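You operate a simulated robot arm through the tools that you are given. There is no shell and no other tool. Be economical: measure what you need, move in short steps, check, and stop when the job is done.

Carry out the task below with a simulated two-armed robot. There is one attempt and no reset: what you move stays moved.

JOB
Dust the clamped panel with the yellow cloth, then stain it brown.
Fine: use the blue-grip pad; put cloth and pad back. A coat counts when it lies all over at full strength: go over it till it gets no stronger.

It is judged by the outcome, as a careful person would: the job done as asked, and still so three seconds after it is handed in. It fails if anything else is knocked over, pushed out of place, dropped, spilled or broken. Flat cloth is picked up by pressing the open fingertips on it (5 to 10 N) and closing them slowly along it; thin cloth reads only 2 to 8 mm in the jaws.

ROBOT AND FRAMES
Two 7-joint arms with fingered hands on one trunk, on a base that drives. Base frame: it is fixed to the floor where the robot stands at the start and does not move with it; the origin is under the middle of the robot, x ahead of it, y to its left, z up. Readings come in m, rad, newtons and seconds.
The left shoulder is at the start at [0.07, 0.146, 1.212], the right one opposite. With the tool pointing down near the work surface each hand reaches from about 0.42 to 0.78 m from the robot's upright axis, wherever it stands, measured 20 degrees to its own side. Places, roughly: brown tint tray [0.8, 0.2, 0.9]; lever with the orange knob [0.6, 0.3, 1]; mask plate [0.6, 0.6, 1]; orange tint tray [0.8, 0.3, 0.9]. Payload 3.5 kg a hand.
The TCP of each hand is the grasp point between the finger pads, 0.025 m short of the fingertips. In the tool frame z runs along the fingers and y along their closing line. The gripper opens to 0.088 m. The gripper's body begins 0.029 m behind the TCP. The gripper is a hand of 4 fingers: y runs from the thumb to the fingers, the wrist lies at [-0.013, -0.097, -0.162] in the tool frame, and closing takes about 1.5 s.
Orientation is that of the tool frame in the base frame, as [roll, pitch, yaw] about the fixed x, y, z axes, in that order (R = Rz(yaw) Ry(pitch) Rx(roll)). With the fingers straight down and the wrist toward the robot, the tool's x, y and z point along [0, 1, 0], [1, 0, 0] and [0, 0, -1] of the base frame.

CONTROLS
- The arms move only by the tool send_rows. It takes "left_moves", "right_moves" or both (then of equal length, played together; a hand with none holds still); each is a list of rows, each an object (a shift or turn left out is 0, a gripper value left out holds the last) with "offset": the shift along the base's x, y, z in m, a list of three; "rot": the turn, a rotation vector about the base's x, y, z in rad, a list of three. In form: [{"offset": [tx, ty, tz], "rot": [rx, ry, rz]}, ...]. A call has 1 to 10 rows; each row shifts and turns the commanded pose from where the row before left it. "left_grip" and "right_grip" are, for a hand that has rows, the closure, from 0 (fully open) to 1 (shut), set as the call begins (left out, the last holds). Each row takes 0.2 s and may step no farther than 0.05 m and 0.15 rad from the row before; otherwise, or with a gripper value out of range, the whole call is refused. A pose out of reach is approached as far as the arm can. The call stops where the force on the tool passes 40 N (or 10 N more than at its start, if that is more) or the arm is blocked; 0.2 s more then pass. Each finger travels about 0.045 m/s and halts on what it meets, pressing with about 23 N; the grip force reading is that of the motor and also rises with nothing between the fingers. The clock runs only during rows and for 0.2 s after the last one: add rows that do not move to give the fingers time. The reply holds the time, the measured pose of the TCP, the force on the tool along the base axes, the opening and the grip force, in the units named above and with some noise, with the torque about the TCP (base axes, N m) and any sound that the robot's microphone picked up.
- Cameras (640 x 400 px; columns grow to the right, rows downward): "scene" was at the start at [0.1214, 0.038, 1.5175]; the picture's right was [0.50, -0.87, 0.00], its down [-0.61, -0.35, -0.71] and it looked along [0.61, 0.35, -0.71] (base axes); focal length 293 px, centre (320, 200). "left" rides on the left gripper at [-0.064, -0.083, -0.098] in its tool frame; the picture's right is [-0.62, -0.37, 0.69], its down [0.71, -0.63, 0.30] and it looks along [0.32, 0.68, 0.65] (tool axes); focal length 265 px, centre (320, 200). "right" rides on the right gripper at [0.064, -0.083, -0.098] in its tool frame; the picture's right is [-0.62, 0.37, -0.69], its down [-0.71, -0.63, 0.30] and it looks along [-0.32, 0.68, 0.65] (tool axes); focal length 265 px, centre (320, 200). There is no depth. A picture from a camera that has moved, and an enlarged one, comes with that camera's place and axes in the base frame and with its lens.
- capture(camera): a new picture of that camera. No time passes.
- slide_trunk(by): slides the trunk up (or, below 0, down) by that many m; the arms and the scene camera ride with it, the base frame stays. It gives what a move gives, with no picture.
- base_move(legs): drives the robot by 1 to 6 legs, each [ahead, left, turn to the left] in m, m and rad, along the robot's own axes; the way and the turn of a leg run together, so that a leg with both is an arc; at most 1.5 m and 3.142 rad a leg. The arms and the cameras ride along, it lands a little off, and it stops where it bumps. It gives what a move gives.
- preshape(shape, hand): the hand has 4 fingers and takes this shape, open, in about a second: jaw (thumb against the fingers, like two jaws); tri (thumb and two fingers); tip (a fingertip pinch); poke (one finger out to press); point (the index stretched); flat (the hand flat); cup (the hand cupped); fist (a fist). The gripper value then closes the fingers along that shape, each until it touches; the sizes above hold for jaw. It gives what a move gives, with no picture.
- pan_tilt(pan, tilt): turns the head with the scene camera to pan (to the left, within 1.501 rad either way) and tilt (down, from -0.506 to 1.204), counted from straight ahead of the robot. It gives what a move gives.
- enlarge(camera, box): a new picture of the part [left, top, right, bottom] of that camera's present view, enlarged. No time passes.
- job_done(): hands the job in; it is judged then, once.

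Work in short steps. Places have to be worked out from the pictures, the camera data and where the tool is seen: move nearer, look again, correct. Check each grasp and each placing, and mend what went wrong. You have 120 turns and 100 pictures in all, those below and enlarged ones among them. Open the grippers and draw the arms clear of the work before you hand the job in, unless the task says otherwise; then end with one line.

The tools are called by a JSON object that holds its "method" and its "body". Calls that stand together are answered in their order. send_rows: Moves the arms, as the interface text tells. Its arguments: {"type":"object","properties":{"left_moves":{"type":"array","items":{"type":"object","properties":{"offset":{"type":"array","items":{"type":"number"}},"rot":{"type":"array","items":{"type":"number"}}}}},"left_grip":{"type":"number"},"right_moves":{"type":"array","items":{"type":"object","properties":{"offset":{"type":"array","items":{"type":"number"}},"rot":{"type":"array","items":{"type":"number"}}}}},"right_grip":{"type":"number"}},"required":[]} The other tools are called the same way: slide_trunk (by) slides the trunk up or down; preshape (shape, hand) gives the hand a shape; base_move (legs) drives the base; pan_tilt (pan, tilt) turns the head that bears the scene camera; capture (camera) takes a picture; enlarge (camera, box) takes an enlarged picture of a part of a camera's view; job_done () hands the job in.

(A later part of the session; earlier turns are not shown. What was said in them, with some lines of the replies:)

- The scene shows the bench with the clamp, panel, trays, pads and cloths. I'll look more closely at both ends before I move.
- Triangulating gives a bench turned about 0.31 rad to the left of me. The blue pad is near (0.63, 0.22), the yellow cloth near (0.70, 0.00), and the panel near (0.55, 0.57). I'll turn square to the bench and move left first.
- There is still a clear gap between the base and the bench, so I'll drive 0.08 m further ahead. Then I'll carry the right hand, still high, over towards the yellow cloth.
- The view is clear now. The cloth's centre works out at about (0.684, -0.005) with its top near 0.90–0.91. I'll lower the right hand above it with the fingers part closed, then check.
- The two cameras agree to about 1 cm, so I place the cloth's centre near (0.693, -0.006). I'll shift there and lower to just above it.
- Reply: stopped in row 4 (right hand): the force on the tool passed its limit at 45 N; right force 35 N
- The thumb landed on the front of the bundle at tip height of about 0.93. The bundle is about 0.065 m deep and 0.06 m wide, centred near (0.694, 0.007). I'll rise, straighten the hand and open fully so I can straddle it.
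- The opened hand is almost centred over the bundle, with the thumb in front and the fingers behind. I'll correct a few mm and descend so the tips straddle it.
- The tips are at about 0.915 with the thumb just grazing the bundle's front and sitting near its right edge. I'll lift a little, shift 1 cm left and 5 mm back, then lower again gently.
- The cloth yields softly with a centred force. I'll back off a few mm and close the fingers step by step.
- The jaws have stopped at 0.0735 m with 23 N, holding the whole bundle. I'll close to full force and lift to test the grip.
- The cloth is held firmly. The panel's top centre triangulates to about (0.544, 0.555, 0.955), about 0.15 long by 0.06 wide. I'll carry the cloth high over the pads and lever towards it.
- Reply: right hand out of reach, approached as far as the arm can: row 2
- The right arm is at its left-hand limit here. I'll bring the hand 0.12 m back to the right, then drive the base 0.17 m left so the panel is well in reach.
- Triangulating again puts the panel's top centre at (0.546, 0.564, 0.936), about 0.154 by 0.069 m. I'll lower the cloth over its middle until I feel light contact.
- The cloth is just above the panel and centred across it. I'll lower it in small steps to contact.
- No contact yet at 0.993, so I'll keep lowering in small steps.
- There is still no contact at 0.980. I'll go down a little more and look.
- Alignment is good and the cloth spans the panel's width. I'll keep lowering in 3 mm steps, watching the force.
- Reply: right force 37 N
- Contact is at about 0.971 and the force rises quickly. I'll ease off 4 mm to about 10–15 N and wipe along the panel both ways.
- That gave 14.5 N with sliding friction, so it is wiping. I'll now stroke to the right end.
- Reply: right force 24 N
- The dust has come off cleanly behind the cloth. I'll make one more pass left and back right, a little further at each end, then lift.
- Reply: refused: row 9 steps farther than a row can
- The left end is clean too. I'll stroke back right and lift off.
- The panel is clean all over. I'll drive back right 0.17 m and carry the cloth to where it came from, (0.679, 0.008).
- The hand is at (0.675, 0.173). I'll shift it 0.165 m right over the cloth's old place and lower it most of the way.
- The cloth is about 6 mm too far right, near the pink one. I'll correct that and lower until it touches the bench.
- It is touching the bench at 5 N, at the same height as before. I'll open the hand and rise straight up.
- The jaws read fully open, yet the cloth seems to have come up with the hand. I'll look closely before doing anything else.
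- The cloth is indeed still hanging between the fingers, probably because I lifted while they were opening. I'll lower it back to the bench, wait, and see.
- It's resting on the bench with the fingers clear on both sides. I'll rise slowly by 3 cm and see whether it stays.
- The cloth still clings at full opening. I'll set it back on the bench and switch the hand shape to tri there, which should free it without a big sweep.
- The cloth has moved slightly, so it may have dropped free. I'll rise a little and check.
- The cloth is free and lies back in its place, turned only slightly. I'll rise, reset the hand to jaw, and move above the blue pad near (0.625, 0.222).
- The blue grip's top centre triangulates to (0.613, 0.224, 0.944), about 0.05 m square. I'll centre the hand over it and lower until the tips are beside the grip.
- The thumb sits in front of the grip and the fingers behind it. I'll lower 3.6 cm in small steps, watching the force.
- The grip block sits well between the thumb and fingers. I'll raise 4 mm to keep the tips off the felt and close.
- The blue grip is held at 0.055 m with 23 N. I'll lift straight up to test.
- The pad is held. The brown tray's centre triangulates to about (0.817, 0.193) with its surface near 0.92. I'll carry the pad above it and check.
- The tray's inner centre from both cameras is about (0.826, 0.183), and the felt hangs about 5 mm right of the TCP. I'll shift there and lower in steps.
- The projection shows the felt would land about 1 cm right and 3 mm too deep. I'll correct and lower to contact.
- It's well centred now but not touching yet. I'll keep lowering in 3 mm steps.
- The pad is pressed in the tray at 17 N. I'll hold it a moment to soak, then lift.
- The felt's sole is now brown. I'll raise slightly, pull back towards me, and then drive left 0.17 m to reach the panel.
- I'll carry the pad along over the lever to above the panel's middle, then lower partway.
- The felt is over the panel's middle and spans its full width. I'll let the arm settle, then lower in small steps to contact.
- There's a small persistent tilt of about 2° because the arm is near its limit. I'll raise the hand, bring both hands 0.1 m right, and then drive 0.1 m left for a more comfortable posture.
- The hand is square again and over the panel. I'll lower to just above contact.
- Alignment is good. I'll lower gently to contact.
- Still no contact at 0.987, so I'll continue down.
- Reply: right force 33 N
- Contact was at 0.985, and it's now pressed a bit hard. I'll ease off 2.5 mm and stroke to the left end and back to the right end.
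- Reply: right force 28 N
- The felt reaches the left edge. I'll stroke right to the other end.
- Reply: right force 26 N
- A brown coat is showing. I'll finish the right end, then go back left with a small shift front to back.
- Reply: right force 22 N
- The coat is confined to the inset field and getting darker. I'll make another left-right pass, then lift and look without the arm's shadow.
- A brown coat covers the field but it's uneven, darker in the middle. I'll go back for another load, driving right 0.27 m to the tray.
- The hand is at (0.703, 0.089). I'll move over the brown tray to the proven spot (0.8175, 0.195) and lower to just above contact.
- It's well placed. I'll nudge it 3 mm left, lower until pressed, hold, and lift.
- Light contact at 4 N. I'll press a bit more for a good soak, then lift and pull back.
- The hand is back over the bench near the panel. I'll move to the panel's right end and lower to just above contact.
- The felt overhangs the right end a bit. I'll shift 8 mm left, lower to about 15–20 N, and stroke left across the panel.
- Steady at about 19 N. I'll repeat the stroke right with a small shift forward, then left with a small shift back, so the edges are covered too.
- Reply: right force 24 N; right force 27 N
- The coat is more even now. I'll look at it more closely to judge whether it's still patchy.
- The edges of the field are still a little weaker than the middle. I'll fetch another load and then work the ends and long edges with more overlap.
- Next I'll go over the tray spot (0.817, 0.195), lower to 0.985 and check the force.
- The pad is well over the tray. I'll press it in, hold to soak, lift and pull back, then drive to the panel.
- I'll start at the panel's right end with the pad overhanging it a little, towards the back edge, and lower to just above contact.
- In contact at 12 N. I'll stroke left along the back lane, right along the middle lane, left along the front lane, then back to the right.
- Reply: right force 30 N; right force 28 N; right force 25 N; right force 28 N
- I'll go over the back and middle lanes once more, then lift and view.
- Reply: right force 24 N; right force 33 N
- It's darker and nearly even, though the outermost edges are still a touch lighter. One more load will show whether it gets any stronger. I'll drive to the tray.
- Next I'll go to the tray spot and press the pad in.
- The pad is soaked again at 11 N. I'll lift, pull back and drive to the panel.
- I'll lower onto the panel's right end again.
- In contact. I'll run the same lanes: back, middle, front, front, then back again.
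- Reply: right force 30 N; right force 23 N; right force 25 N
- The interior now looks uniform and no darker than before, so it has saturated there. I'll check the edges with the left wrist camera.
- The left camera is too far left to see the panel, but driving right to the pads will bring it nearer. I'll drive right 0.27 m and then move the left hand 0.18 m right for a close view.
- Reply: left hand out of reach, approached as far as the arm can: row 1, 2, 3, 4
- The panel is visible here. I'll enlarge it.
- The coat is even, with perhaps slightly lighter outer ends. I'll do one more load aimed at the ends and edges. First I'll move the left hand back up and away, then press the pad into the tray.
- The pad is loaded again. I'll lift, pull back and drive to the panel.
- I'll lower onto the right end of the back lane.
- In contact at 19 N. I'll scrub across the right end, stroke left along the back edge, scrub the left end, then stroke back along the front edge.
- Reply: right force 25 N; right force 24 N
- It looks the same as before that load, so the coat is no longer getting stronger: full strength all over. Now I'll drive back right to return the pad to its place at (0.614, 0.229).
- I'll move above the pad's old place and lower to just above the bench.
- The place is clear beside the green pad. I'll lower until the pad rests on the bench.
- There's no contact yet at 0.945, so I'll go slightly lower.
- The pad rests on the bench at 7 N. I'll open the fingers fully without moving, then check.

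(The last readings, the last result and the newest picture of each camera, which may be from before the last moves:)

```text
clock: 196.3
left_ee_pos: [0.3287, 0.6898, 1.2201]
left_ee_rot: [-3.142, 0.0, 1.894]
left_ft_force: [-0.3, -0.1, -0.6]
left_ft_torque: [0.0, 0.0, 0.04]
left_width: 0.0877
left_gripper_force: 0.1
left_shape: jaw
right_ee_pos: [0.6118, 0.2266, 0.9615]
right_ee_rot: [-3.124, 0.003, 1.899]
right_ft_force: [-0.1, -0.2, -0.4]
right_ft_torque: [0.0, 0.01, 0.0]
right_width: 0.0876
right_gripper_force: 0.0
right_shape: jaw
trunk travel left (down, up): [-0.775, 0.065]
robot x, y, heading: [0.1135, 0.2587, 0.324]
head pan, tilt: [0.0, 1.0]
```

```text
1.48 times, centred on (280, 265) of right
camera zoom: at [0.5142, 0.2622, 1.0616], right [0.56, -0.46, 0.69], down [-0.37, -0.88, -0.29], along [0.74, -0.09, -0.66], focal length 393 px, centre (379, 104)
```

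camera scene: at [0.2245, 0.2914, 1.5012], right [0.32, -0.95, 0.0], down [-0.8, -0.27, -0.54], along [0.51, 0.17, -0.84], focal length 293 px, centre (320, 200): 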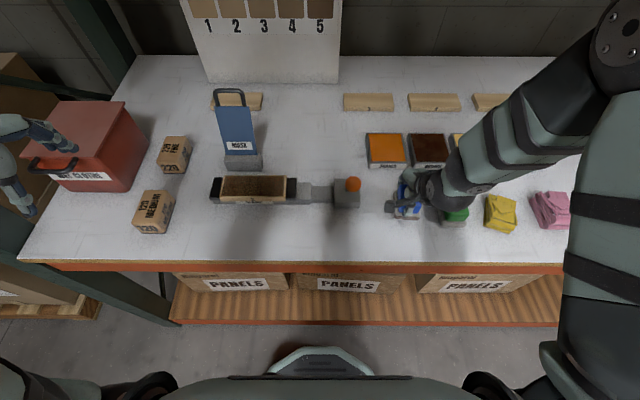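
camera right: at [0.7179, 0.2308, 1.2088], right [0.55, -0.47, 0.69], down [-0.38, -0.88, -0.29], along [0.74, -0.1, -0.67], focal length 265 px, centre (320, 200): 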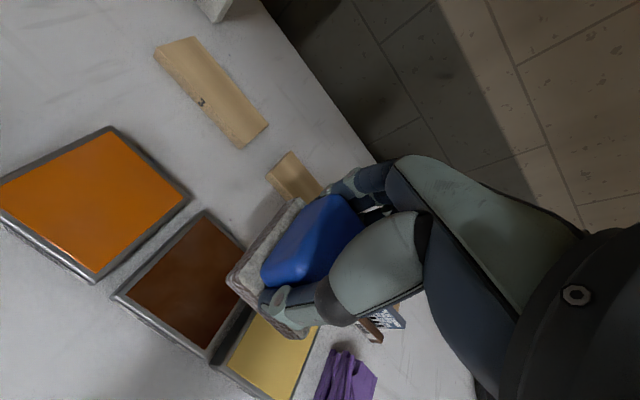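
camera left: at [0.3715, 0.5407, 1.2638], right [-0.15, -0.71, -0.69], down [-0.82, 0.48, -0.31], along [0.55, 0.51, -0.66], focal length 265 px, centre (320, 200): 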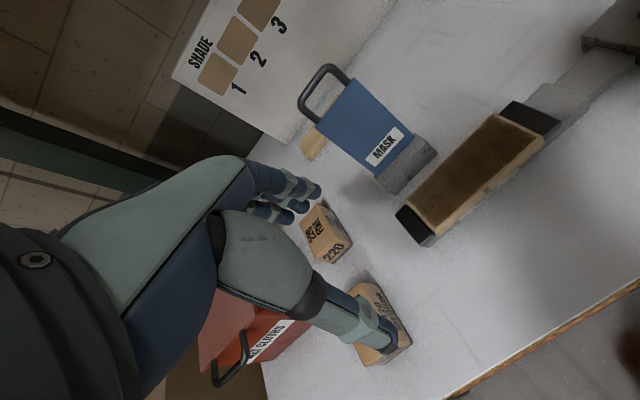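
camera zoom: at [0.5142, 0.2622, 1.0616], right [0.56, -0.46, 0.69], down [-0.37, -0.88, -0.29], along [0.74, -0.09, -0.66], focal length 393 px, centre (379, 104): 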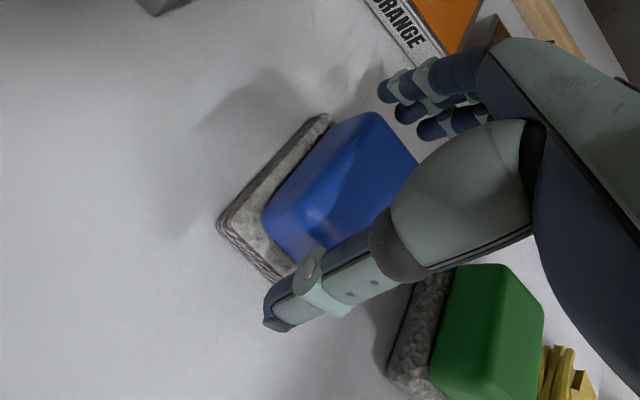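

The pad stayed on the bench. I'll raise the hand high, draw back, and drive away from the bench for a final check.

{"method": "send_rows", "body": {"right_moves": [{"offset": [0, 0, 0.045]}, {"offset": [0, 0, 0.045]}, {"offset": [0, 0, 0.045]}, {"offset": [0, 0, 0.045]}, {"offset": [-0.02, -0.02, 0.03]}, {"offset": [-0.01, -0.04, 0]}, {"offset": [0, 0, 0]}]}}

{"method": "base_move", "body": {"legs": [[-0.15, 0, 0]]}}

{"method": "pan_tilt", "body": {"pan": 0.1, "tilt": 0.85}}

{"method": "capture", "body": {"camera": "scene"}}

```text
clock: 197.9
left_ee_pos: [0.3274, 0.6917, 1.2193]
left_ee_rot: [-3.14, 0.001, 1.896]
left_ft_force: [0.2, 0.2, 0.6]
left_ft_torque: [-0.01, 0.01, 0.02]
left_width: 0.0876
left_gripper_force: 0.0
left_shape: jaw
right_ee_pos: [0.583, 0.1665, 1.1743]
right_ee_rot: [-3.124, 0.004, 1.898]
right_ft_force: [0.5, -0.5, 0.4]
right_ft_torque: [0.0, 0.01, 0.0]
right_width: 0.0878
right_gripper_force: 0.1
right_shape: jaw
trunk travel left (down, up): [-0.775, 0.065]
robot x, y, heading: [0.108, 0.2536, 0.326]
head pan, tilt: [0.0, 1.0]
```

```text
clock: 199.2
left_ee_pos: [0.1865, 0.6425, 1.2184]
left_ee_rot: [-3.14, 0.0, 1.898]
left_ft_force: [0.1, 0.3, -0.3]
left_ft_torque: [0.0, 0.01, -0.01]
left_width: 0.0879
left_gripper_force: 0.0
left_shape: jaw
right_ee_pos: [0.4433, 0.1179, 1.1725]
right_ee_rot: [-3.12, 0.002, 1.9]
right_ft_force: [0.2, 0.2, -0.2]
right_ft_torque: [0.03, -0.01, 0.0]
right_width: 0.088
right_gripper_force: 0.0
right_shape: jaw
trunk travel left (down, up): [-0.775, 0.065]
robot x, y, heading: [-0.0341, 0.2093, 0.326]
head pan, tilt: [0.0, 1.0]
```

```text
clock: 199.9
left_ee_pos: [0.1845, 0.642, 1.2197]
left_ee_rot: [-3.141, 0.001, 1.898]
left_ft_force: [1.0, 0.1, 0.4]
left_ft_torque: [-0.01, -0.03, -0.01]
left_width: 0.0878
left_gripper_force: 0.1
left_shape: jaw
right_ee_pos: [0.4406, 0.1165, 1.1742]
right_ee_rot: [-3.125, 0.0, 1.898]
right_ft_force: [-1.1, 0.2, 0.1]
right_ft_torque: [-0.01, 0.0, 0.02]
right_width: 0.0877
right_gripper_force: 0.0
right_shape: jaw
trunk travel left (down, up): [-0.775, 0.065]
robot x, y, heading: [-0.0332, 0.2093, 0.325]
head pan, tilt: [0.099, 0.85]
```

```text
17 pictures are left
camera scene: at [0.0865, 0.2538, 1.5123], right [0.41, -0.91, 0.0], down [-0.68, -0.31, -0.66], along [0.6, 0.27, -0.75], focal length 293 px, centre (320, 200)
```

scene: 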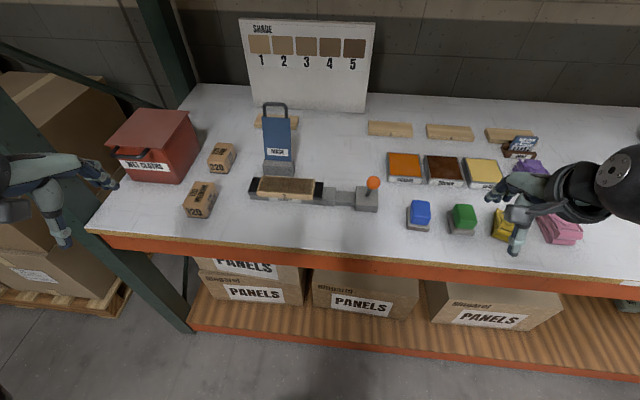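

Everything stands in its place. I'll take two close looks, at the panel with the shade board and at the pads and cloths.

{"method": "enlarge", "body": {"camera": "scene", "box": [230, 10, 410, 220]}}

{"method": "enlarge", "body": {"camera": "scene", "box": [380, 140, 600, 260]}}

```text
1.90 times, centred on (320, 115) of scene
camera zoom: at [0.0865, 0.2538, 1.5123], right [0.41, -0.91, 0.0], down [-0.68, -0.31, -0.66], along [0.6, 0.27, -0.75], focal length 558 px, centre (320, 362)
```

zoom: 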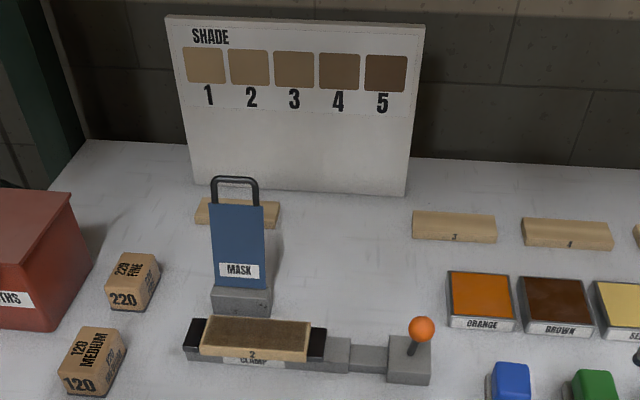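

```text
2.91 times, centred on (490, 200) of scene
camera zoom: at [0.0865, 0.2538, 1.5123], right [0.41, -0.91, 0.0], down [-0.68, -0.31, -0.66], along [0.6, 0.27, -0.75], focal length 852 px, centre (-174, 200)
```

zoom: 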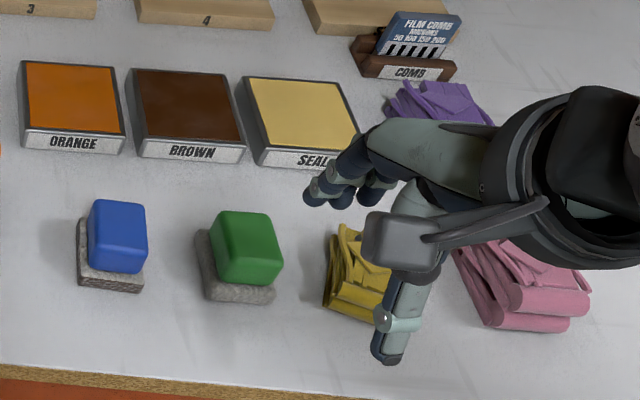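

The panel is evenly brown at full strength, and the blue pad and yellow cloth are back in their places. Both hands are open and clear, so I'm handing it in.

{"method": "job_done", "body": {}}

```text
The job is handed in.
```

The clamped panel is dusted and stained an even, full-strength brown; the yellow cloth and blue-grip pad are back in their places, though the cloth lies slightly turned.
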